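You operate a simulated robot arm through the tools that you are given. There is no shell and no other tool. Be economical: measure what you need, move in short steps, check, and stop when the job is done.

You run a simulated robot arm. Do the job below in one go: nothing can be reset, and whatever is moved stays where it is left.

TASK
Fold both lips of the white cleat in the bench vise.
Fine: slide the jaw shut, lock the grey lever, tap the lips flat with the black mallet, put it back; leave the cleat clamped; the other cleats stay.

Only the result counts: the job must be done as asked and must still hold three seconds after the hand-in. Knocking over, shifting, dropping, spilling or breaking anything else fails it. Flat cloth is picked up by pressing the open fingertips on it (5 to 10 N) and closing them slowly along it; thin cloth reads only 2 to 8 mm in the jaws.

THE ROBOT
A 7-joint arm with a two-finger parallel gripper, fixed in place. Base frame: the origin is at the foot of the arm, x ahead of it, y to its left, z up; the work surface is at about z = 820. Readings come in mm, rad, newtons and seconds.
With the tool pointing down near the work surface it reaches from about 340 to 780 mm from the base axis. Its first joint turns from -2.897 to 2.897 rad. Payload 3.91 kg.
The tool frame sits at the grasp point between the pads (the TCP): z along the fingers, y along the line on which they close. The tips reach 30 mm beyond it. Largest opening 110 mm; finger width 20, thickness 10; the body of the gripper, 48 by 112 mm, starts 55 mm behind the TCP.
Orientation is that of the tool frame in the base frame, as [roll, pitch, yaw] about the fixed x, y, z axes, in that order (R = Rz(yaw) Ry(pitch) Rx(roll)). With the fingers straight down and closing along the base's y, the tool's x points along the base's -x, its y along +y and its z along -z.

THE INTERFACE
- The arm moves only by the tool move_arm. Its argument "plan" is a list of rows, each an object of numbers (a shift or turn left out is 0, a gripper value left out holds the last): "x", "y", "z": the shift along the tool's x, y, z in mm; "ax", "ay", "az": the turn, a rotation vector about the tool's x, y, z in rad; "jaw": the finger opening in mm, from 0 to 110. In form: [{"x": .., "y": .., "z": .., "ax": .., "ay": .., "az": .., "jaw": ..}, ...]. A call has 1 to 20 rows; each row shifts and turns the commanded pose from where the row before left it, along the tool's axes as they then stand. Each row takes 0.2 s and may step no farther than 50 mm and 0.15 rad from the row before; otherwise, or with a gripper value out of range, the whole call is refused. Where a pose cannot be reached the arm comes as near as it can. A force on the tool above 70 N (or 10 N above the force at the start of the call, whichever is more), or a blocked arm, ends the call early, and 0.2 s more pass. Each finger travels about 153 mm/s and halts on what it meets, pressing with about 27 N; the grip force reading is that of the motor and also rises with nothing between the fingers. The clock runs only during rows and for 0.2 s after the last one: add rows that do not move to give the fingers time. It gives the time, the measured TCP pose, the force on the tool (base axes), the opening and the grip force at its end, in the units of the frame above (readings bear some noise).
- Cameras (640 x 400 px; columns grow to the right, rows downward): "scene" is fixed at [396.9, -500.6, 1565.2]; the picture's right is [0.97, -0.23, 0.00], its down [-0.21, -0.89, -0.41] and it looks along [0.10, 0.40, -0.91] (base axes); focal length 214 px, centre (320, 200). "wrist" rides on the gripper at [-36, 0, -57] in the tool frame; the picture's right is [0.00, -1.00, 0.00], its down [0.97, 0.00, -0.24] and it looks along [0.24, 0.00, 0.97] (tool axes); focal length 218 px, centre (320, 200). There is no depth. A picture from a camera that has moved, and an enlarged one, comes with that camera's place and axes in the base frame and with its lens.
- snapshot(camera): a new picture of that camera. No time passes.
- move_column(by): slides the trunk up (or, below 0, down) by that many mm; the arm rides with it, the base frame stays. It gives what a move gives, with no picture.
- enlarge(camera, box): a new picture of the part [left, top, right, bottom] of that camera's present view, enlarged. No time passes.
- sign_off(): hands the job in; it is judged then, once.

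Go step by step. Nothing tells you positions but the pictures and the camera data: compare them with the known pose of the tool, close in by small moves and look again before you grip or let go. The budget is 120 turns and 84 pictures, counting those below and the enlarged ones. Unless the task says otherwise, let go and move clear before handing in, and close with one line.

The tools are called after ">>>" as name(argument=value, ...) on one line, values as JSON. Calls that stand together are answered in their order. move_arm: Moves the arm, as the interface text tells. Its arguments: {"type":"object","properties":{"plan":{"type":"array"}},"required":["plan"]} The other tools are called the same way: move_column (by) slides the trunk up or down; snapshot (camera) takes a picture; enlarge (camera, box) takes an enlarged picture of a part of a camera's view; sign_off () hands the job in.

At the start:

```text
time: 0.0
tool_pos: [399.7, 83.8, 1169.0]
orientation: [3.142, -0.001, 3.141]
wrist_force: [-0.2, 0.5, 0.5]
finger_gap: 109.5
grip_force: 0.1
trunk travel left (down, up): [-575.0, 35.0]
```

scene: 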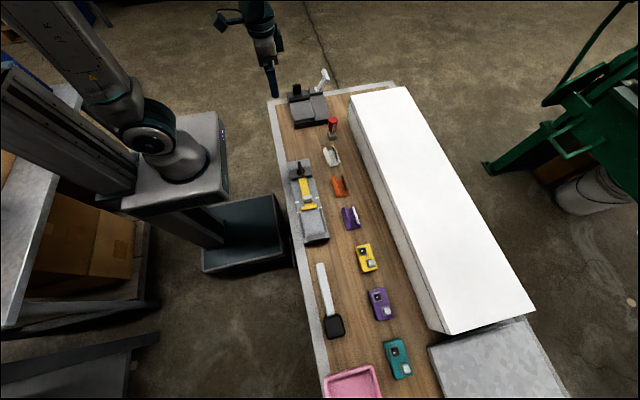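
wrist: 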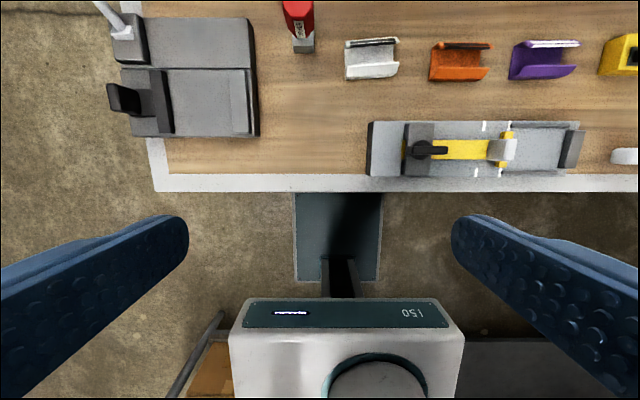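

I see a bench with a vise-like device at the left (far end), cleats in white, orange and purple, a second fixture with a yellow bar, and a black mallet nearer the camera. I'll look closer before moving.

>>> enlarge(camera="scene", box=[260, 60, 380, 135])

>>> enlarge(camera="scene", box=[270, 130, 400, 250])

>>> enlarge(camera="wrist", box=[90, 0, 410, 200])

>>> enlarge(camera="scene", box=[280, 240, 440, 400])

```text
5.33 times, centred on (320, 98) of scene
camera zoom: at [396.9, -500.6, 1565.2], right [0.97, -0.23, 0.0], down [-0.21, -0.89, -0.41], along [0.1, 0.4, -0.91], focal length 1144 px, centre (320, 747)
```

zoom: 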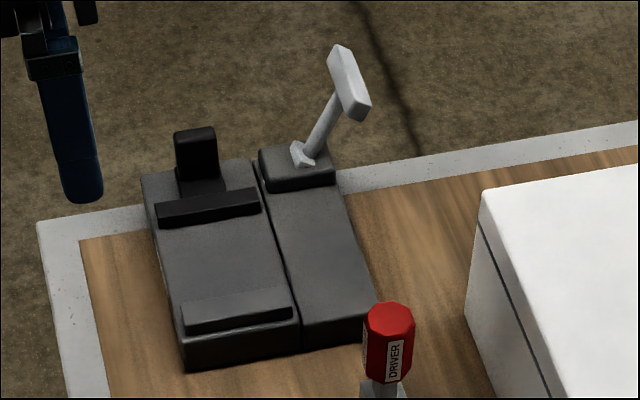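

```text
3.33 times, centred on (335, 190) of scene
camera zoom: at [396.9, -500.6, 1565.2], right [0.97, -0.23, 0.0], down [-0.21, -0.89, -0.41], along [0.1, 0.4, -0.91], focal length 715 px, centre (270, 233)
```

zoom: 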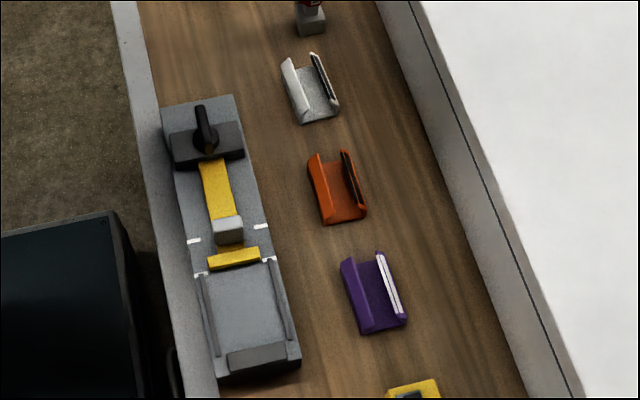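

```text
2.00 times, centred on (250, 100) of wrist
camera zoom: at [436.7, 84.3, 1226.5], right [0.0, -1.0, 0.0], down [-0.97, 0.0, 0.24], along [-0.24, 0.0, -0.97], focal length 436 px, centre (460, 400)
```

zoom: 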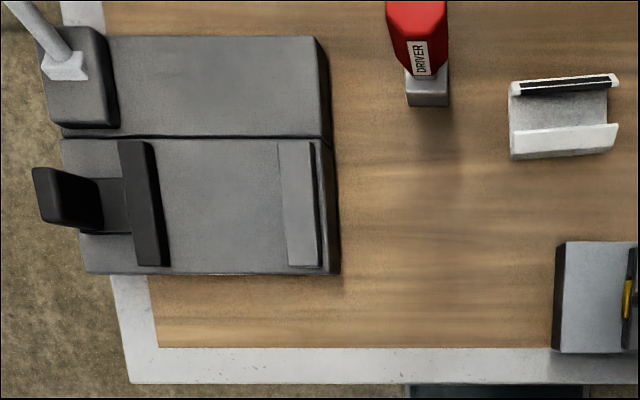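

```text
2.50 times, centred on (360, 320) of scene
camera zoom: at [396.9, -500.6, 1565.2], right [0.97, -0.23, 0.0], down [-0.21, -0.89, -0.41], along [0.1, 0.4, -0.91], focal length 536 px, centre (220, -100)
```

zoom: 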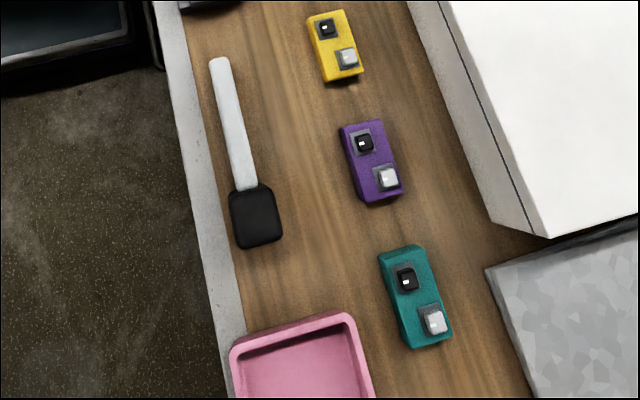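

The left fixture (black sliding jaw, grey lever) looks like the vise, and the white cleat is at about (572, 2). I'll fly over the vise for a closer look.

>>> move_arm(plan=[{"x": -21.5, "y": 33, "z": 20}, {"x": -21.5, "y": 33, "z": 20}, {"x": -21.5, "y": 33, "z": 20}, {"x": -21.5, "y": 33, "z": 20}, {"x": -21.5, "y": 33, "z": 20}, {"x": -21.5, "y": 33, "z": 20}, {}])

>>> snapshot(camera="wrist")

```text
time: 1.6
tool_pos: [529.5, 281.3, 1049.2]
orientation: [-3.14, -0.001, -3.141]
wrist_force: [-0.4, -0.5, 0.2]
finger_gap: 110.3
grip_force: 0.1
trunk travel left (down, up): [-575.0, 35.0]
```

```text
77 pictures are left
camera wrist: at [566.1, 281.6, 1106.5], right [0.0, -1.0, 0.0], down [-0.97, 0.0, 0.24], along [-0.24, 0.0, -0.97], focal length 218 px, centre (320, 200)
```

wrist: 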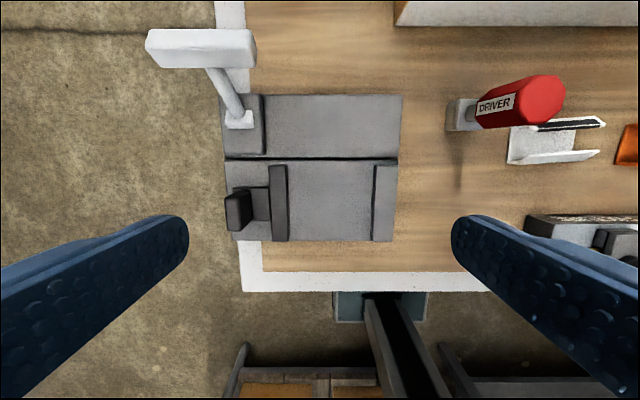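

>>> enlarge(camera="wrist", box=[140, 20, 420, 260])

>>> enlarge(camera="wrist", box=[430, 60, 640, 200])

```text
1.67 times, centred on (280, 140) of wrist
camera zoom: at [566.1, 281.6, 1106.5], right [0.0, -1.0, 0.0], down [-0.97, 0.0, 0.24], along [-0.24, 0.0, -0.97], focal length 364 px, centre (387, 300)
```

zoom: 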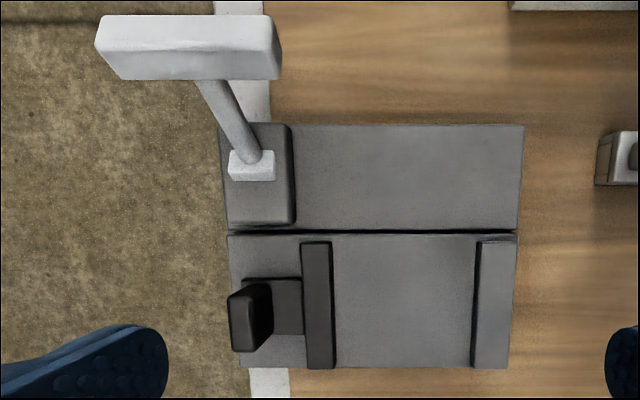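

```text
2.86 times, centred on (535, 130) of wrist
camera zoom: at [566.1, 281.6, 1106.5], right [0.0, -1.0, 0.0], down [-0.97, 0.0, 0.24], along [-0.24, 0.0, -0.97], focal length 624 px, centre (-294, 400)
```

zoom: 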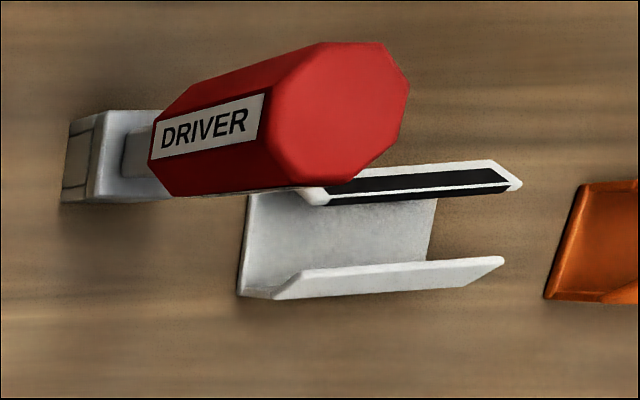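

>>> move_arm(plan=[{"x": 7, "y": -40, "z": 4}, {"x": 7, "y": -40, "z": 4}, {"x": 7, "y": -40, "z": 4}, {"x": 7, "y": -40, "z": 4}, {"ax": -0.14}, {"ax": -0.14}, {"ax": -0.14}, {"ax": -0.14}, {"ax": -0.14}, {"ax": -0.14}, {}])

>>> enlarge(camera="wrist", box=[160, 0, 480, 240])

```text
time: 4.0
tool_pos: [499.8, 121.9, 1032.2]
orientation: [2.299, 0.0, -3.139]
wrist_force: [0.4, 0.0, -0.2]
finger_gap: 110.2
grip_force: 0.1
trunk travel left (down, up): [-575.0, 35.0]
```

```text
1.67 times, centred on (320, 120) of wrist
camera zoom: at [537.6, 80.0, 1071.8], right [0.0, -0.67, -0.75], down [-0.97, -0.18, 0.16], along [-0.24, 0.72, -0.65], focal length 364 px, centre (320, 333)
```

zoom: 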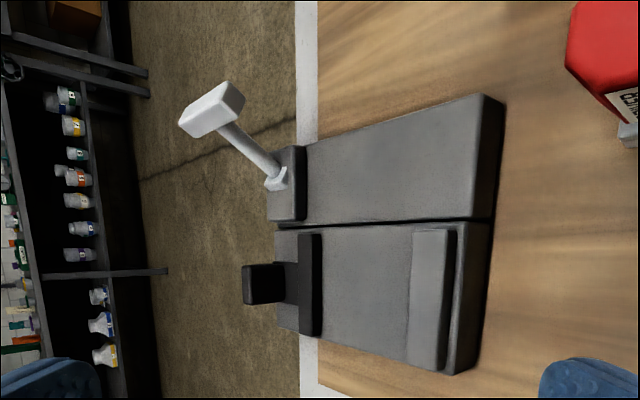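

>>> move_arm(plan=[{"ax": 0.14}, {"ax": 0.14}, {"ax": 0.14}, {"ax": 0.14}, {"ax": 0.14}, {"ax": 0.14}, {"x": -17, "y": -40, "z": 14}, {"x": -17, "y": -40, "z": 14}, {"x": -17, "y": -40, "z": 14}, {}])

>>> snapshot(camera="wrist")

```text
time: 6.2
tool_pos: [552.2, 3.8, 991.1]
orientation: [-3.142, 0.002, -3.14]
wrist_force: [-0.2, 1.1, -0.1]
finger_gap: 109.7
grip_force: 0.1
trunk travel left (down, up): [-575.0, 35.0]
```

```text
73 pictures are left
camera wrist: at [589.5, 3.7, 1048.4], right [0.0, -1.0, 0.0], down [-0.97, 0.0, 0.24], along [-0.24, 0.0, -0.97], focal length 218 px, centre (320, 200)
```

wrist: 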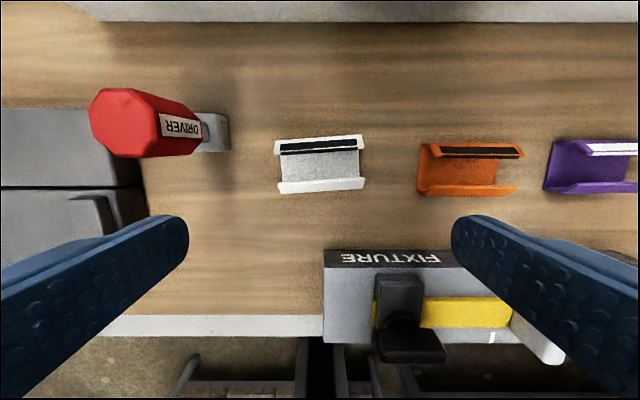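

>>> enlarge(camera="wrist", box=[260, 120, 380, 210])

>>> enlarge(camera="scene", box=[310, 130, 374, 180])

```text
4.44 times, centred on (320, 165) of wrist
camera zoom: at [589.5, 3.7, 1048.4], right [0.0, -1.0, 0.0], down [-0.97, 0.0, 0.24], along [-0.24, 0.0, -0.97], focal length 970 px, centre (320, 356)
```

zoom: 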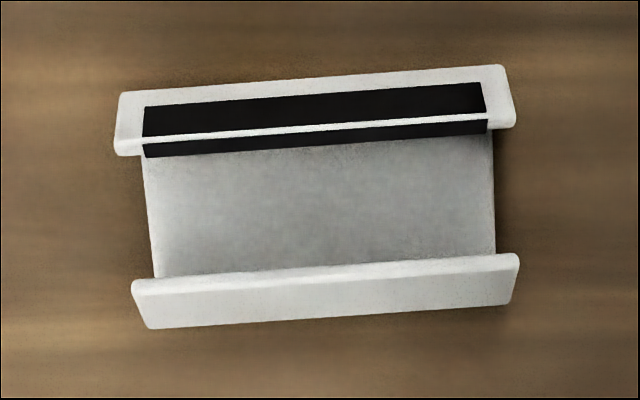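

```text
8.00 times, centred on (342, 155) of scene
camera zoom: at [396.9, -500.6, 1565.2], right [0.97, -0.23, 0.0], down [-0.21, -0.89, -0.41], along [0.1, 0.4, -0.91], focal length 1716 px, centre (144, 560)
```

zoom: 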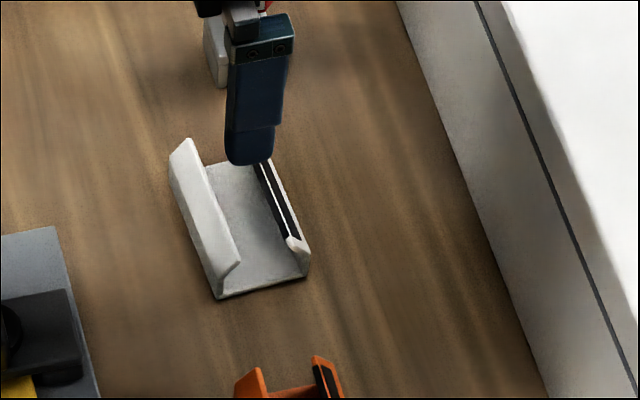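

>>> move_arm(plan=[{"x": -10, "y": -36, "z": 10}, {"x": -10, "y": -36, "z": 10}, {"x": -10, "y": -36, "z": 10}, {"x": -10, "y": -34, "z": 10}, {"ax": -0.145}, {"ax": -0.145}, {"ax": -0.145}, {"ax": -0.145}, {"ax": -0.145}, {"ax": -0.145}, {"ax": -0.145}, {}])

>>> snapshot(camera="wrist")

```text
time: 8.8
tool_pos: [591.7, -140.4, 951.1]
orientation: [2.124, 0.0, -3.141]
wrist_force: [0.1, -0.5, -0.2]
finger_gap: 110.0
grip_force: 0.1
trunk travel left (down, up): [-575.0, 35.0]
```

```text
70 pictures are left
camera wrist: at [629.0, -188.2, 981.6], right [0.0, -0.53, -0.85], down [-0.97, -0.2, 0.13], along [-0.24, 0.83, -0.51], focal length 218 px, centre (320, 200)
```

wrist: 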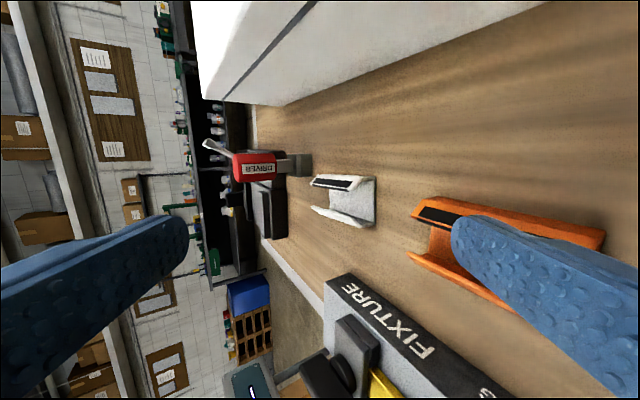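

>>> enlarge(camera="wrist", box=[290, 150, 410, 240])

>>> enlarge(camera="wrist", box=[190, 120, 320, 250])

```text
4.44 times, centred on (350, 195) of wrist
camera zoom: at [629.0, -188.2, 981.6], right [0.0, -0.53, -0.85], down [-0.97, -0.2, 0.13], along [-0.24, 0.83, -0.51], focal length 970 px, centre (187, 222)
```

zoom: 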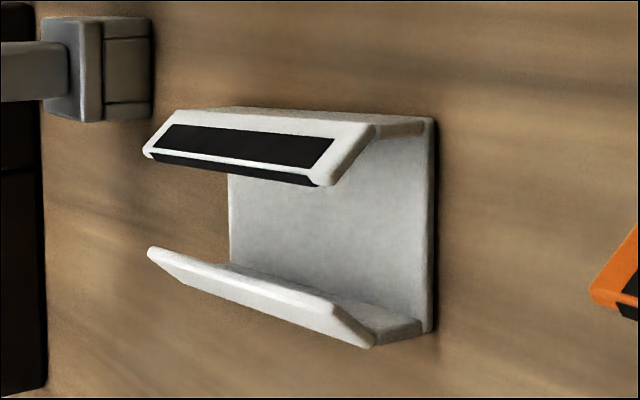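

```text
3.08 times, centred on (255, 185) of wrist
camera zoom: at [629.0, -188.2, 981.6], right [0.0, -0.53, -0.85], down [-0.97, -0.2, 0.13], along [-0.24, 0.83, -0.51], focal length 672 px, centre (520, 246)
```

zoom: 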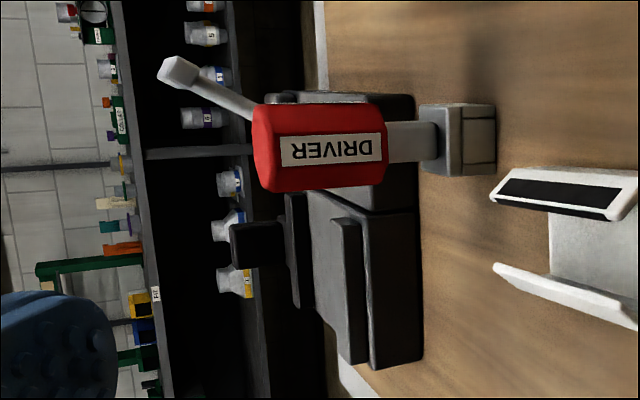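

The cleat is a channel about 80 x 50 mm with 15 mm walls and lips leaning in, and the vise bed is near (500, 270) with a 100 mm gap along y. I'll go over the jaw knob and look straight down.

>>> move_arm(plan=[{"ax": 0.145}, {"ax": 0.145}, {"ax": 0.145}, {"ax": 0.145}, {"ax": 0.145}, {"ax": 0.145}, {"ax": 0.145, "z": -30}, {"x": 8, "y": 45, "z": -3}, {"x": 8, "y": 45, "z": -3}, {"x": 8, "y": 45, "z": -3}, {"x": 8, "y": 45, "z": -3}, {"x": 8, "y": 45, "z": -3}, {"x": 8, "y": 45, "z": -3}, {"x": 8, "y": 45, "z": -3}, {"x": 8, "y": 45, "z": -3}, {"x": 8, "y": 45, "z": -3}, {"x": 8, "y": 45}, {"x": 8, "y": 45}, {}])

>>> snapshot(camera="wrist")

>>> enlarge(camera="scene", box=[270, 60, 350, 135])

```text
time: 12.8
tool_pos: [503.0, 352.0, 1007.7]
orientation: [3.141, -0.001, 3.141]
wrist_force: [0.4, 0.7, -0.3]
finger_gap: 109.9
grip_force: 0.1
trunk travel left (down, up): [-575.0, 35.0]
```

```text
67 pictures are left
camera wrist: at [539.4, 351.5, 1064.7], right [0.0, -1.0, 0.0], down [-0.97, 0.0, 0.24], along [-0.24, 0.0, -0.97], focal length 218 px, centre (320, 200)
```

wrist: 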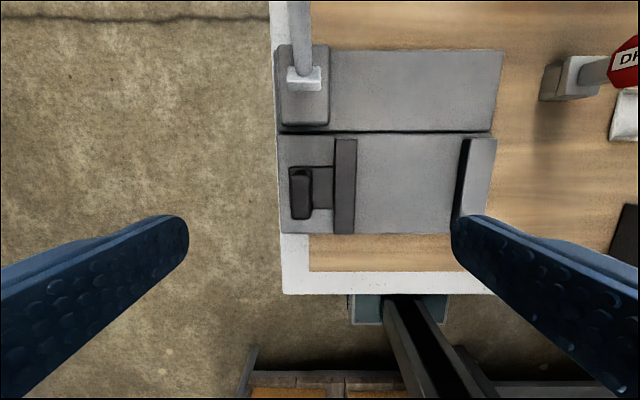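

```text
5.33 times, centred on (310, 98) of scene
camera zoom: at [396.9, -500.6, 1565.2], right [0.97, -0.23, 0.0], down [-0.21, -0.89, -0.41], along [0.1, 0.4, -0.91], focal length 1144 px, centre (373, 747)
```

zoom: 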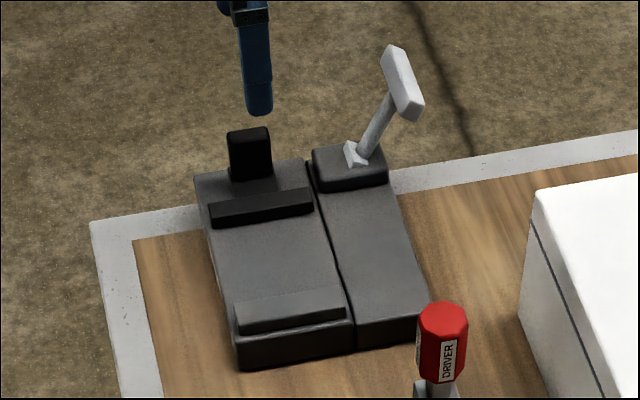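

The knob is near (507, 365) with its top about z 905. I'll descend with the jaw half-closed to straddle it.

>>> move_arm(plan=[{"x": -2, "y": 6, "z": 30, "jaw": 60}, {"x": -2, "y": 6, "z": 30}, {"z": 25}, {"z": 20}, {}])

>>> snapshot(camera="wrist")

>>> enlarge(camera="scene", box=[270, 60, 350, 135])

```text
time: 14.0
tool_pos: [507.8, 363.5, 902.6]
orientation: [-3.141, 0.0, -3.141]
wrist_force: [0.8, 0.1, 0.1]
finger_gap: 60.1
grip_force: 0.0
trunk travel left (down, up): [-575.0, 35.0]
```

```text
65 pictures are left
camera wrist: at [544.5, 363.1, 959.8], right [0.0, -1.0, 0.0], down [-0.97, 0.0, 0.24], along [-0.24, 0.0, -0.97], focal length 218 px, centre (320, 200)
```

wrist: 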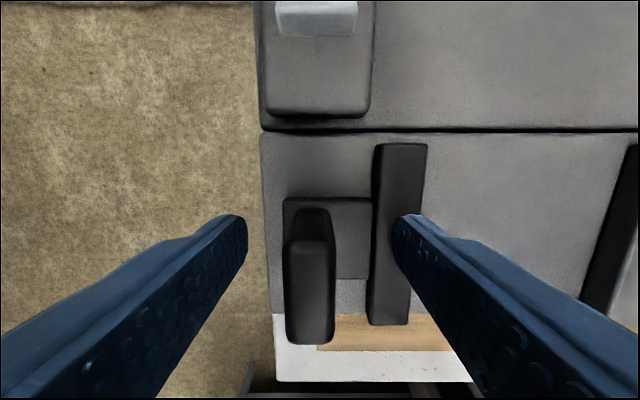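

```text
5.33 times, centred on (310, 98) of scene
camera zoom: at [396.9, -500.6, 1565.2], right [0.97, -0.23, 0.0], down [-0.21, -0.89, -0.41], along [0.1, 0.4, -0.91], focal length 1144 px, centre (373, 747)
```

zoom: 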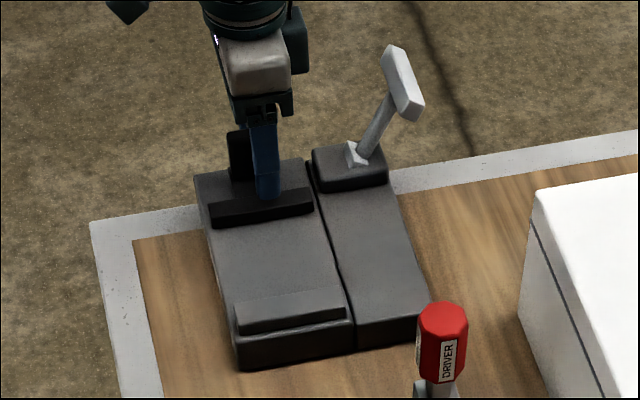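

>>> move_arm(plan=[{"x": 5, "y": 1.5, "jaw": 30}, {"jaw": 10}, {"jaw": 5}, {}, {"y": -10}, {"y": -10}, {}])

```text
time: 15.6
tool_pos: [502.9, 344.2, 902.2]
orientation: [-3.141, -0.001, -3.141]
wrist_force: [-0.6, -0.3, -0.6]
finger_gap: 15.8
grip_force: 45.1
trunk travel left (down, up): [-575.0, 35.0]
```

It grips the knob (15.8 mm) and slides freely. I'll find the travel limit with the vise empty.

>>> move_arm(plan=[{"y": -10}, {"y": -10}, {"y": -8}, {"y": -8}, {"y": -8}, {"y": -8}, {}])

>>> snapshot(camera="wrist")

```text
time: 17.2
tool_pos: [502.1, 309.5, 903.4]
orientation: [-3.133, 0.006, -3.135]
wrist_force: [-0.4, 38.7, 4.4]
finger_gap: 15.9
grip_force: 44.8
trunk travel left (down, up): [-575.0, 35.0]
```

```text
63 pictures are left
camera wrist: at [539.1, 310.6, 960.6], right [0.01, -1.0, 0.01], down [-0.97, 0.0, 0.23], along [-0.23, -0.01, -0.97], focal length 218 px, centre (320, 200)
```

wrist: 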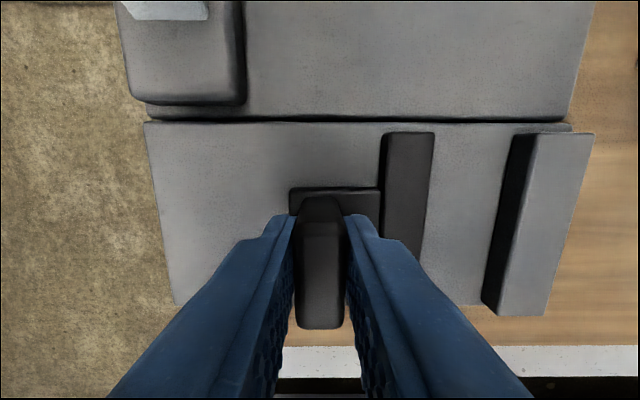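

The jaw's stop leaves about a 42–46 mm gap, so the vise is meant to clamp the ~50 mm width: lips parallel to the jaws. I'll slide it open again, let go and rise.

>>> move_arm(plan=[{"y": 12}, {"y": 12}, {"y": 12}, {"y": 12}, {"y": 12}, {"y": 12}, {}, {"jaw": 50}, {}, {"z": -40}, {"z": -40}, {"z": -40}, {}])

>>> snapshot(camera="wrist")

```text
time: 20.0
tool_pos: [502.2, 363.1, 1024.1]
orientation: [3.141, 0.001, 3.141]
wrist_force: [0.1, -0.2, -1.0]
finger_gap: 50.3
grip_force: 0.1
trunk travel left (down, up): [-575.0, 35.0]
```

```text
62 pictures are left
camera wrist: at [540.1, 364.3, 1081.2], right [0.0, -1.0, 0.0], down [-0.97, 0.0, 0.24], along [-0.24, 0.0, -0.97], focal length 218 px, centre (320, 200)
```

wrist: 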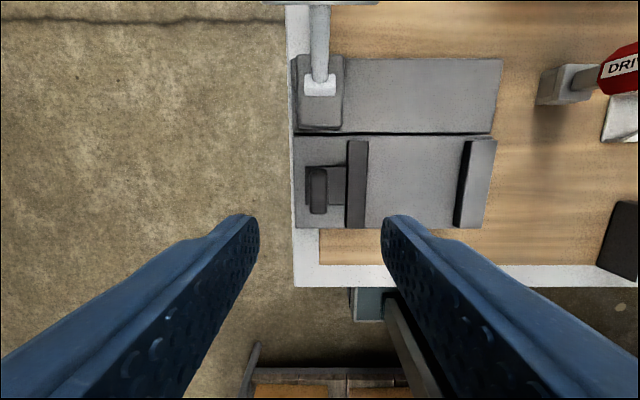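

The jaw is open again (faces near y 222 and 319, centred on x 500). Now to the white cleat at about (572, 4), turning the gripper to grip across its walls.

>>> move_arm(plan=[{"x": -7.8, "y": -40, "z": 3, "jaw": 90}, {"x": -7.8, "y": -40, "z": 3}, {"x": -7.8, "y": -40, "z": 3}, {"x": -7.8, "y": -40, "z": 3}, {"x": -7.8, "y": -40, "z": 3}, {"x": -7.8, "y": -40, "z": 3}, {"x": -7.8, "y": -40, "z": 3}, {"x": -7.8, "y": -40, "z": 3}, {"x": -7.8, "y": -39, "z": 3}, {"az": 0.1365}, {"az": 0.1365}, {"az": 0.1365}, {"az": 0.1365}, {"az": 0.1365}, {"az": 0.1365}, {"az": 0.1365}, {"az": 0.1365}, {"az": 0.1365}, {"az": 0.1365}, {"az": 0.1365}])

>>> snapshot(camera="wrist")

```text
time: 24.2
tool_pos: [573.7, 5.8, 995.8]
orientation: [-3.141, -0.001, 1.638]
wrist_force: [0.6, -0.8, 0.1]
finger_gap: 89.9
grip_force: 0.0
trunk travel left (down, up): [-575.0, 35.0]
```

```text
61 pictures are left
camera wrist: at [576.2, -30.1, 1053.1], right [-1.0, -0.07, 0.0], down [-0.07, 0.97, 0.24], along [-0.02, 0.24, -0.97], focal length 218 px, centre (320, 200)
```

wrist: 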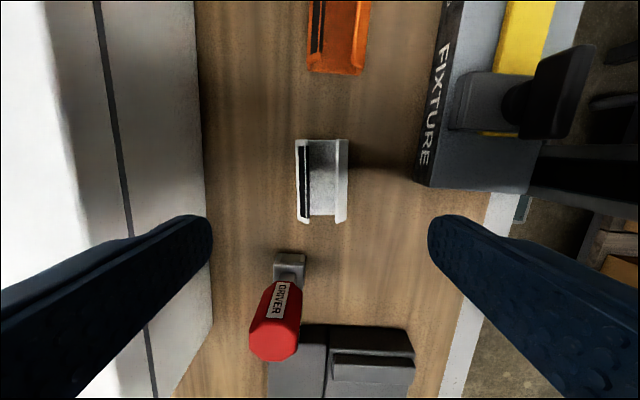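

>>> move_arm(plan=[{"x": -3, "y": -2, "z": 40, "jaw": 85}, {"z": 40}, {"z": 35}, {"z": 15}, {}])

>>> snapshot(camera="wrist")

>>> enlarge(camera="scene", box=[310, 130, 374, 180])

```text
time: 25.4
tool_pos: [571.5, 1.4, 864.9]
orientation: [-3.141, -0.002, 1.642]
wrist_force: [0.5, 0.3, -0.2]
finger_gap: 84.8
grip_force: 0.0
trunk travel left (down, up): [-575.0, 35.0]
```

```text
60 pictures are left
camera wrist: at [574.8, -33.2, 922.9], right [-1.0, -0.07, 0.0], down [-0.07, 0.97, 0.24], along [-0.02, 0.24, -0.97], focal length 218 px, centre (320, 200)
```

wrist: 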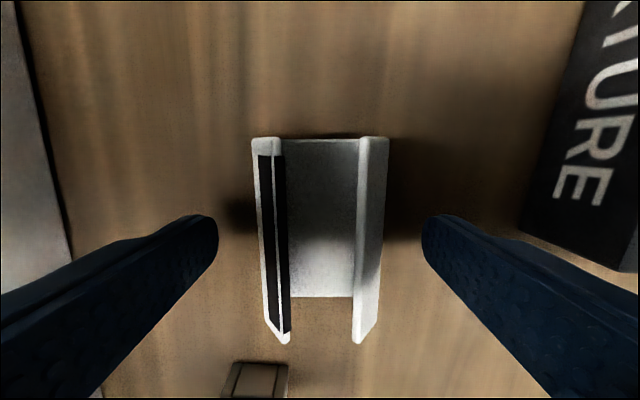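

```text
8.00 times, centred on (342, 155) of scene
camera zoom: at [396.9, -500.6, 1565.2], right [0.97, -0.23, 0.0], down [-0.21, -0.89, -0.41], along [0.1, 0.4, -0.91], focal length 1716 px, centre (144, 560)
```

zoom: 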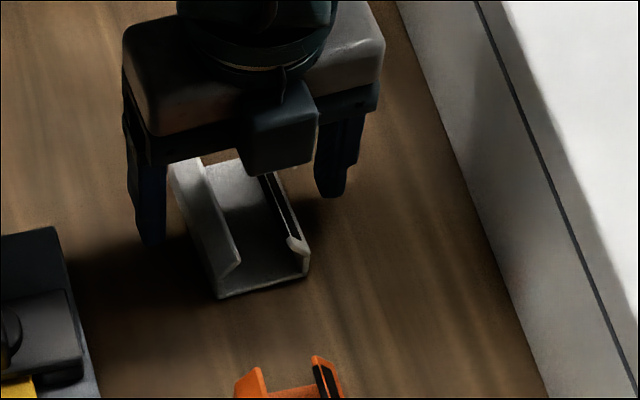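

>>> move_arm(plan=[{"x": 2, "z": 6}, {"z": 5}, {"jaw": 62}, {"jaw": 54}, {"jaw": 48}, {"jaw": 44}, {}, {}])

>>> snapshot(camera="wrist")

```text
time: 27.2
tool_pos: [569.6, 5.6, 854.1]
orientation: [3.142, 0.001, 1.641]
wrist_force: [-0.3, 0.6, -0.2]
finger_gap: 50.3
grip_force: 27.3
trunk travel left (down, up): [-575.0, 35.0]
```

```text
58 pictures are left
camera wrist: at [574.8, -31.1, 912.0], right [-1.0, -0.07, 0.0], down [-0.07, 0.97, 0.24], along [-0.02, 0.24, -0.97], focal length 218 px, centre (320, 200)
```

wrist: 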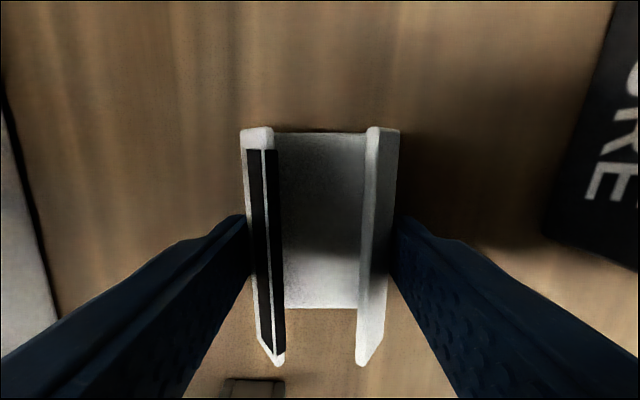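

>>> move_arm(plan=[{"z": -43}, {"z": -43}, {"z": -43}, {"x": 44.1, "y": -8.6}, {"x": 44.1, "y": -8.6}, {"x": 44.1, "y": -8.6}, {"x": 44.1, "y": -8.6}, {"x": 44.1, "y": -8.6}, {"x": 44.1, "y": -8.6}, {"az": -0.1499}, {"az": -0.15}, {"az": -0.15}, {"az": -0.15}, {"az": -0.15}, {"az": -0.15}, {"az": -0.15}, {"az": -0.15}, {"az": -0.15}, {"az": -0.15}])

>>> snapshot(camera="wrist")

```text
time: 31.2
tool_pos: [500.8, 265.2, 984.8]
orientation: [-3.141, 0.002, 3.141]
wrist_force: [-0.5, 0.4, -1.4]
finger_gap: 50.0
grip_force: 26.9
trunk travel left (down, up): [-575.0, 35.0]
```

```text
57 pictures are left
camera wrist: at [538.1, 264.8, 1041.1], right [0.0, -1.0, 0.0], down [-0.97, 0.0, 0.24], along [-0.24, 0.0, -0.97], focal length 218 px, centre (320, 200)
```

wrist: 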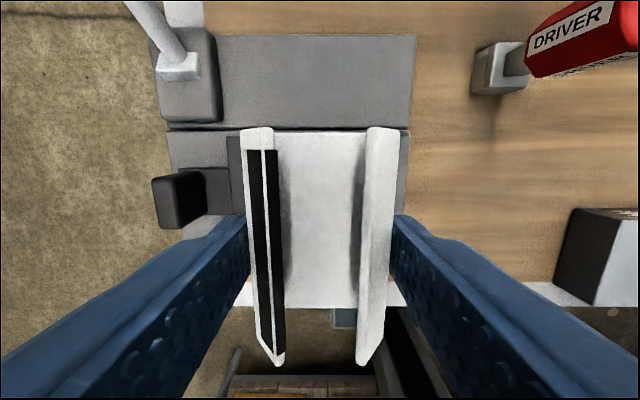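

>>> move_arm(plan=[{"y": 3, "x": 1, "z": 35}, {"z": 30}, {"z": 20}, {"z": 5}, {}])

>>> enlarge(camera="scene", box=[270, 60, 350, 135])

>>> snapshot(camera="wrist")

```text
time: 32.4
tool_pos: [499.7, 267.2, 892.6]
orientation: [-3.14, 0.001, 3.14]
wrist_force: [0.3, 0.3, -0.1]
finger_gap: 50.0
grip_force: 26.8
trunk travel left (down, up): [-575.0, 35.0]
```

```text
5.33 times, centred on (310, 98) of scene
camera zoom: at [396.9, -500.6, 1565.2], right [0.97, -0.23, 0.0], down [-0.21, -0.89, -0.41], along [0.1, 0.4, -0.91], focal length 1144 px, centre (373, 747)
```

zoom: 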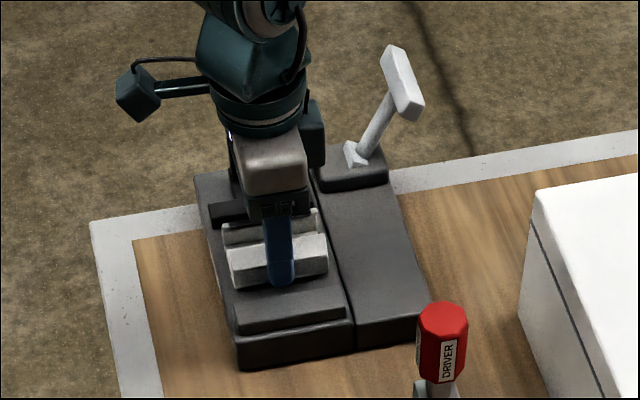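

```text
55 pictures are left
camera wrist: at [536.5, 268.0, 951.0], right [0.0, -1.0, 0.0], down [-0.97, 0.0, 0.24], along [-0.24, 0.0, -0.97], focal length 218 px, centre (320, 200)
```

wrist: 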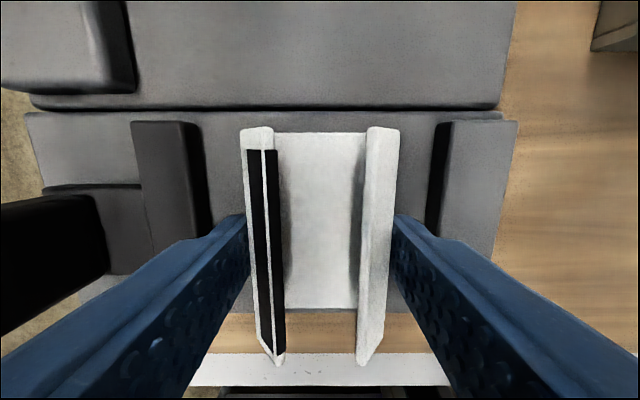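

>>> move_arm(plan=[{"z": 2}, {"z": 2}, {"z": 2}, {}])

```text
time: 33.4
tool_pos: [501.1, 267.4, 888.8]
orientation: [3.139, 0.004, 3.139]
wrist_force: [0.4, -1.3, 15.6]
finger_gap: 50.0
grip_force: 26.6
trunk travel left (down, up): [-575.0, 35.0]
```

Contact with the bed. I'll ease off and open just enough to let go.

>>> move_arm(plan=[{"z": -1.5}, {}, {"jaw": 56}, {"jaw": 64}, {}, {"z": -30}, {"z": -40}, {"z": -45, "y": 20}, {"y": 45}, {"y": 30}, {}])

>>> snapshot(camera="wrist")

```text
time: 35.8
tool_pos: [499.6, 363.4, 1006.4]
orientation: [-3.141, -0.001, 3.141]
wrist_force: [-0.3, -0.1, -0.5]
finger_gap: 64.0
grip_force: 0.3
trunk travel left (down, up): [-575.0, 35.0]
```

```text
54 pictures are left
camera wrist: at [536.8, 363.3, 1062.7], right [0.0, -1.0, 0.0], down [-0.97, 0.0, 0.24], along [-0.24, 0.0, -0.97], focal length 218 px, centre (320, 200)
```

wrist: 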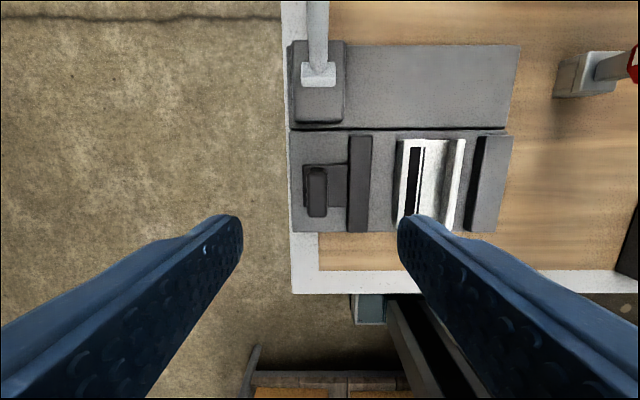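

The cleat sits square between the jaws. Now I'll grip the knob again and slide the jaw shut.

>>> move_arm(plan=[{"x": -3, "y": 1, "z": 40, "jaw": 60}, {"z": 40}, {"z": 24}, {"jaw": 30}, {"jaw": 10}, {"jaw": 5}, {}, {"y": -10}, {"y": -10}, {"y": -8}, {}])

>>> move_arm(plan=[{"y": -5}, {"y": -5}, {"y": -4}, {"y": -4}, {"y": -4}, {}])

>>> snapshot(camera="wrist")

```text
time: 38.2
tool_pos: [503.1, 335.7, 899.7]
orientation: [3.141, 0.0, 3.141]
wrist_force: [0.8, 0.7, 1.1]
finger_gap: 15.7
grip_force: 45.3
trunk travel left (down, up): [-575.0, 35.0]
```

```text
time: 39.6
tool_pos: [502.3, 317.3, 900.6]
orientation: [3.138, 0.002, -3.141]
wrist_force: [5.1, 23.9, 8.1]
finger_gap: 15.9
grip_force: 45.6
trunk travel left (down, up): [-575.0, 35.0]
```

```text
53 pictures are left
camera wrist: at [539.8, 318.0, 957.7], right [0.0, -1.0, 0.0], down [-0.97, 0.0, 0.24], along [-0.24, 0.0, -0.97], focal length 218 px, centre (320, 200)
```

wrist: 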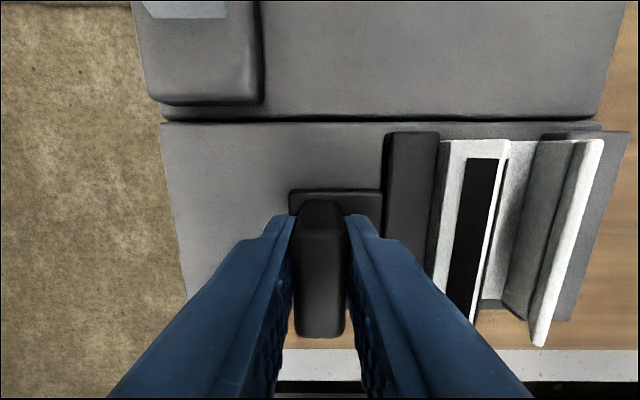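

The jaw stopped 48 mm in against the cleat, with both walls held. I'll release the knob, rise and look at the lever.

>>> move_arm(plan=[{"y": -3}, {}, {"jaw": 40}, {}, {"z": -40}, {"z": -40}, {"z": -40}, {"x": -20, "jaw": 0}, {"x": -20}, {}])

>>> snapshot(camera="wrist")

>>> enlarge(camera="scene", box=[270, 60, 350, 135])

```text
time: 41.8
tool_pos: [544.2, 310.6, 1020.2]
orientation: [-3.141, -0.001, 3.138]
wrist_force: [0.0, 0.9, -0.1]
finger_gap: 0.1
grip_force: 26.9
trunk travel left (down, up): [-575.0, 35.0]
```

```text
52 pictures are left
camera wrist: at [580.2, 310.9, 1077.7], right [0.0, -1.0, 0.0], down [-0.97, 0.0, 0.24], along [-0.24, 0.0, -0.97], focal length 218 px, centre (320, 200)
```

wrist: 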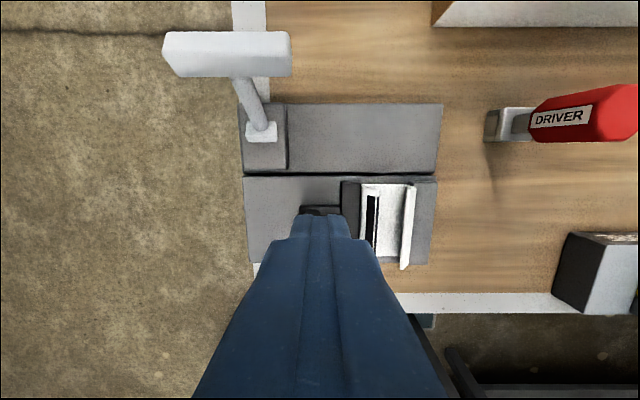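

```text
5.33 times, centred on (310, 98) of scene
camera zoom: at [396.9, -500.6, 1565.2], right [0.97, -0.23, 0.0], down [-0.21, -0.89, -0.41], along [0.1, 0.4, -0.91], focal length 1144 px, centre (373, 747)
```

zoom: 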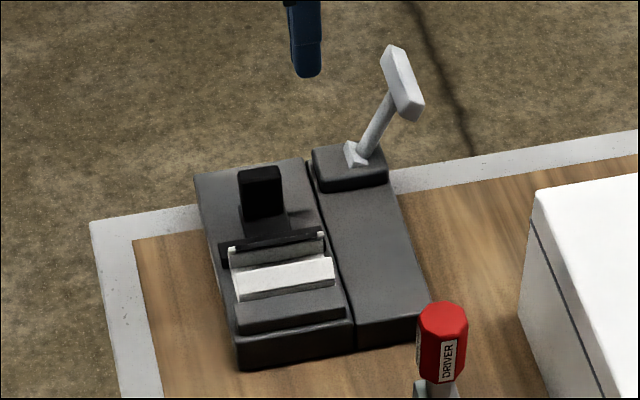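

>>> move_arm(plan=[{"x": -31, "y": 13.5}, {"x": -31, "y": 13.5}, {"x": -31, "y": 13.5}, {"x": -35, "y": 13.5}, {}, {"z": 30}, {"z": 30}, {"z": 15}, {}])

>>> snapshot(camera="wrist")

>>> enlarge(camera="scene", box=[270, 50, 366, 140])

```text
time: 43.8
tool_pos: [671.1, 365.6, 945.2]
orientation: [-3.142, 0.0, 3.14]
wrist_force: [-0.9, -0.2, 0.0]
finger_gap: 0.3
grip_force: 27.2
trunk travel left (down, up): [-575.0, 35.0]
```

```text
50 pictures are left
camera wrist: at [708.1, 365.4, 1001.7], right [0.0, -1.0, 0.0], down [-0.97, 0.0, 0.24], along [-0.24, 0.0, -0.97], focal length 218 px, centre (320, 200)
```

wrist: 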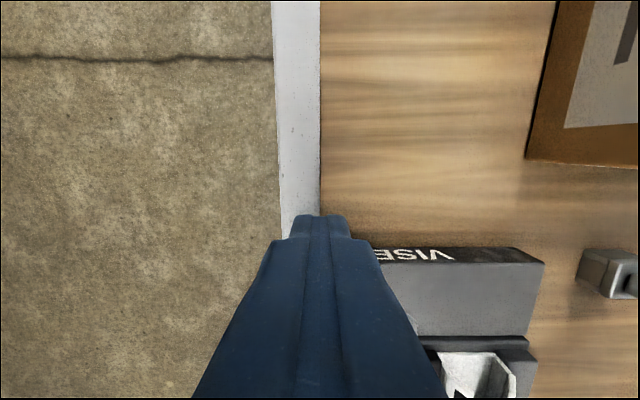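

```text
4.44 times, centred on (318, 95) of scene
camera zoom: at [396.9, -500.6, 1565.2], right [0.97, -0.23, 0.0], down [-0.21, -0.89, -0.41], along [0.1, 0.4, -0.91], focal length 953 px, centre (329, 667)
```

zoom: 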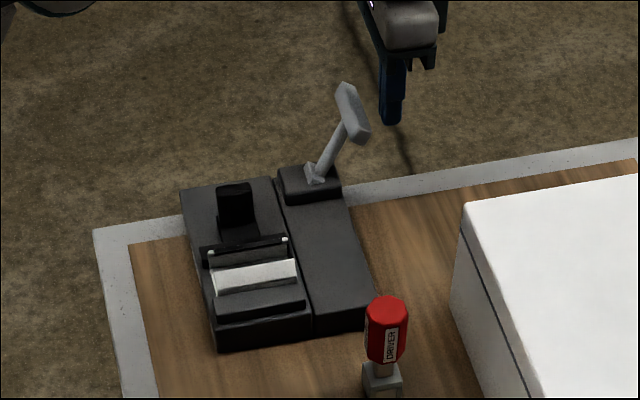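

It carries the label VISE. I'll push the lever's handle toward -x in small steps and watch the force.

>>> move_arm(plan=[{"x": 8}, {"x": 8}, {"x": 8}, {"x": 6}, {"x": 6}, {"x": 6}, {}])

>>> enlarge(camera="scene", box=[270, 50, 366, 140])

```text
time: 45.4
tool_pos: [629.5, 365.4, 946.7]
orientation: [3.142, 0.001, 3.141]
wrist_force: [2.2, 0.0, 6.6]
finger_gap: 0.2
grip_force: 27.6
trunk travel left (down, up): [-575.0, 35.0]
```

```text
4.44 times, centred on (318, 95) of scene
camera zoom: at [396.9, -500.6, 1565.2], right [0.97, -0.23, 0.0], down [-0.21, -0.89, -0.41], along [0.1, 0.4, -0.91], focal length 953 px, centre (329, 667)
```

zoom: 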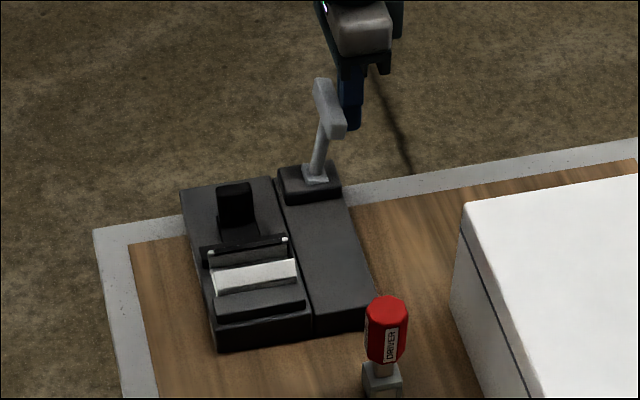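

It swings freely toward -x. I'll keep pushing past vertical.

>>> move_arm(plan=[{"x": 10}, {"x": 10}, {"x": 10}, {"x": 10}, {"x": 10}, {"x": 8}, {}])

>>> enlarge(camera="scene", box=[270, 50, 366, 140])

```text
time: 47.0
tool_pos: [572.9, 365.5, 945.3]
orientation: [-3.141, 0.005, 3.139]
wrist_force: [10.1, 0.7, 3.0]
finger_gap: 0.0
grip_force: 27.2
trunk travel left (down, up): [-575.0, 35.0]
```

```text
4.44 times, centred on (318, 95) of scene
camera zoom: at [396.9, -500.6, 1565.2], right [0.97, -0.23, 0.0], down [-0.21, -0.89, -0.41], along [0.1, 0.4, -0.91], focal length 953 px, centre (329, 667)
```

zoom: 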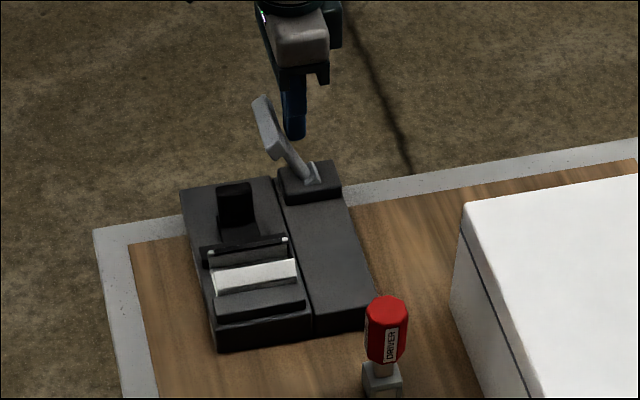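

>>> move_arm(plan=[{"x": 5, "z": 3}, {"x": 5, "z": 3}, {"x": 5, "z": 3}, {"x": 5, "z": 3}, {}])

>>> enlarge(camera="scene", box=[270, 50, 366, 140])

```text
time: 47.8
tool_pos: [570.2, 365.0, 947.6]
orientation: [3.128, 0.04, 3.137]
wrist_force: [24.3, -6.3, 7.2]
finger_gap: 0.0
grip_force: 27.2
trunk travel left (down, up): [-575.0, 35.0]
stopped in row 4: the force on the tool passed its limit (the readings are from after the stop); the commanded pose is now the measured one
```

```text
4.44 times, centred on (318, 95) of scene
camera zoom: at [396.9, -500.6, 1565.2], right [0.97, -0.23, 0.0], down [-0.21, -0.89, -0.41], along [0.1, 0.4, -0.91], focal length 953 px, centre (329, 667)
```

zoom: 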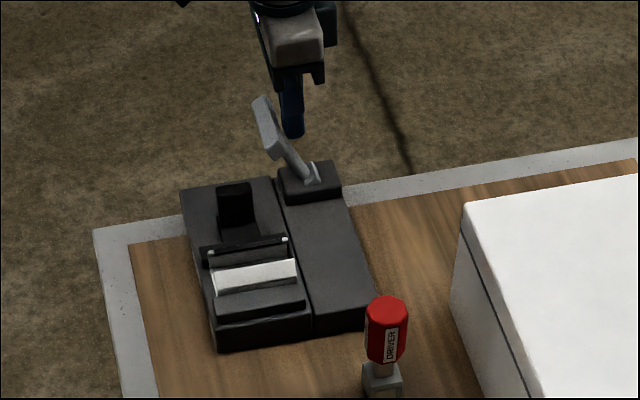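

The lever is hard against its other stop, so it should be locked. I'll back off and check that it stays.

>>> move_arm(plan=[{"x": -10}, {"x": -10}, {"z": -40}, {"z": -40}, {"x": 10, "y": -30}, {"x": 10, "y": -30}, {}])

>>> enlarge(camera="scene", box=[270, 50, 366, 140])

>>> snapshot(camera="wrist")

```text
time: 49.4
tool_pos: [562.3, 306.9, 1024.0]
orientation: [3.127, 0.031, 3.139]
wrist_force: [-0.1, -0.3, 0.0]
finger_gap: 0.0
grip_force: 27.0
trunk travel left (down, up): [-575.0, 35.0]
```

```text
4.44 times, centred on (318, 95) of scene
camera zoom: at [396.9, -500.6, 1565.2], right [0.97, -0.23, 0.0], down [-0.21, -0.89, -0.41], along [0.1, 0.4, -0.91], focal length 953 px, centre (329, 667)
```

zoom: 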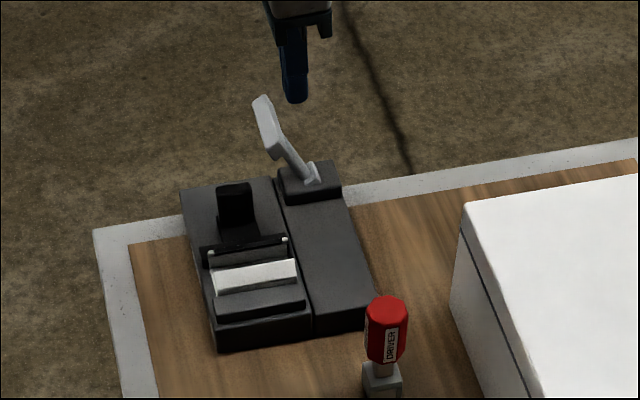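

```text
44 pictures are left
camera wrist: at [597.7, 306.7, 1083.0], right [0.0, -1.0, -0.01], down [-0.98, 0.0, 0.21], along [-0.21, 0.01, -0.98], focal length 218 px, centre (320, 200)
```

wrist: 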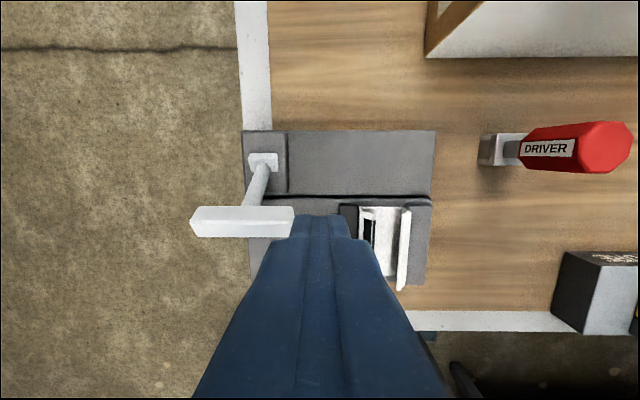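

The lever stays over. Next I'll level the tool and fly to the mallet, around (422, -500), to look at it.

>>> move_arm(plan=[{"ax": 0.0146, "ay": 0.031}, {"x": 6.6, "y": -45}, {"x": 6.6, "y": -45}, {"x": 6.6, "y": -45}, {"x": 6.6, "y": -45}, {"x": 6.6, "y": -45}, {"x": 6.6, "y": -45}, {"x": 6.6, "y": -45}, {"x": 6.6, "y": -45}, {"x": 6.6, "y": -45}, {"x": 6.6, "y": -45}, {"x": 6.6, "y": -45}, {"x": 6.6, "y": -45}, {"x": 6.6, "y": -45}, {"x": 6.6, "y": -45}, {"x": 6.6, "y": -45}, {"x": 6.6, "y": -45}, {"x": 6.6, "y": -45}, {"x": 6.6, "y": -45}, {}])

>>> snapshot(camera="wrist")

```text
time: 53.6
tool_pos: [442.6, -503.4, 1025.5]
orientation: [3.141, 0.001, 3.141]
wrist_force: [-0.6, 1.0, -0.2]
finger_gap: 0.0
grip_force: 27.3
trunk travel left (down, up): [-575.0, 35.0]
```

```text
43 pictures are left
camera wrist: at [479.5, -503.0, 1083.1], right [0.0, -1.0, 0.0], down [-0.97, 0.0, 0.24], along [-0.24, 0.0, -0.97], focal length 218 px, centre (320, 200)
```

wrist: 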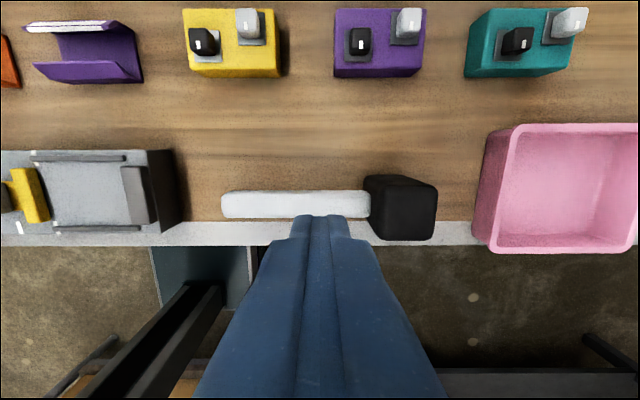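

The mallet lies along y with the handle at x about 413 and the black head near y -590. I'll turn the gripper across it and come closer.

>>> move_arm(plan=[{"az": 0.1428}, {"az": 0.1428}, {"az": 0.1428}, {"az": 0.1428}, {"az": 0.1428}, {"az": 0.1428}, {"az": 0.1428}, {"az": 0.1428}, {"az": 0.1428}, {"az": 0.1428}, {"az": 0.1428, "jaw": 90}, {"x": -35, "y": -12, "z": 15}, {"x": -35, "y": -12, "z": 15}, {"x": -10, "y": -3, "z": 30}, {}])

>>> snapshot(camera="wrist")

>>> enlarge(camera="scene", box=[290, 240, 380, 350])

```text
time: 56.8
tool_pos: [415.2, -583.2, 966.1]
orientation: [3.141, 0.002, 1.568]
wrist_force: [0.4, 0.3, 0.4]
finger_gap: 90.0
grip_force: 0.1
trunk travel left (down, up): [-575.0, 35.0]
```

```text
42 pictures are left
camera wrist: at [415.6, -618.5, 1022.5], right [-1.0, 0.0, 0.0], down [0.0, 0.97, 0.24], along [0.0, 0.24, -0.97], focal length 218 px, centre (320, 200)
```

wrist: 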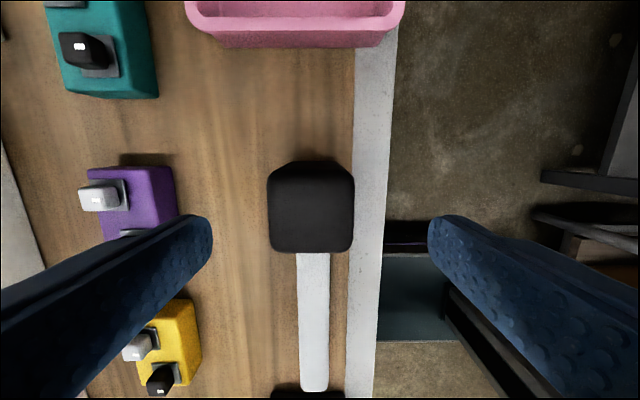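

```text
3.64 times, centred on (335, 295) of scene
camera zoom: at [396.9, -500.6, 1565.2], right [0.97, -0.23, 0.0], down [-0.21, -0.89, -0.41], along [0.1, 0.4, -0.91], focal length 780 px, centre (266, -146)
```

zoom: 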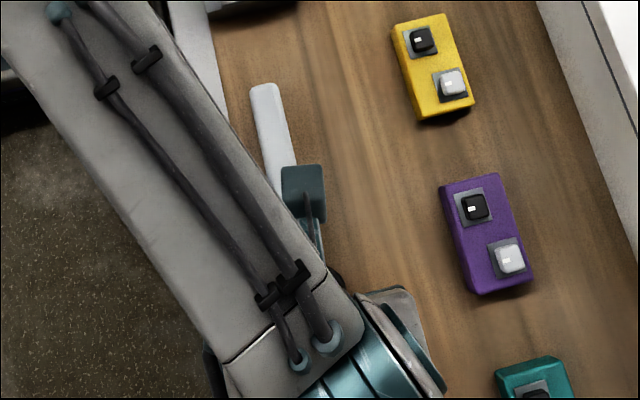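

>>> enlarge(camera="wrist", box=[230, 140, 390, 270])

```text
3.08 times, centred on (310, 205) of wrist
camera zoom: at [415.6, -618.5, 1022.5], right [-1.0, 0.0, 0.0], down [0.0, 0.97, 0.24], along [0.0, 0.24, -0.97], focal length 672 px, centre (351, 185)
```

zoom: 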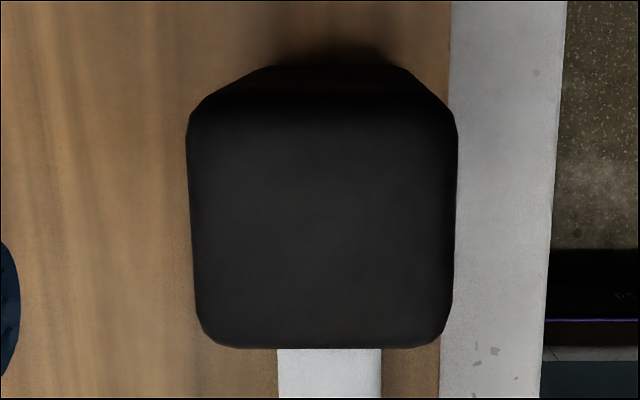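

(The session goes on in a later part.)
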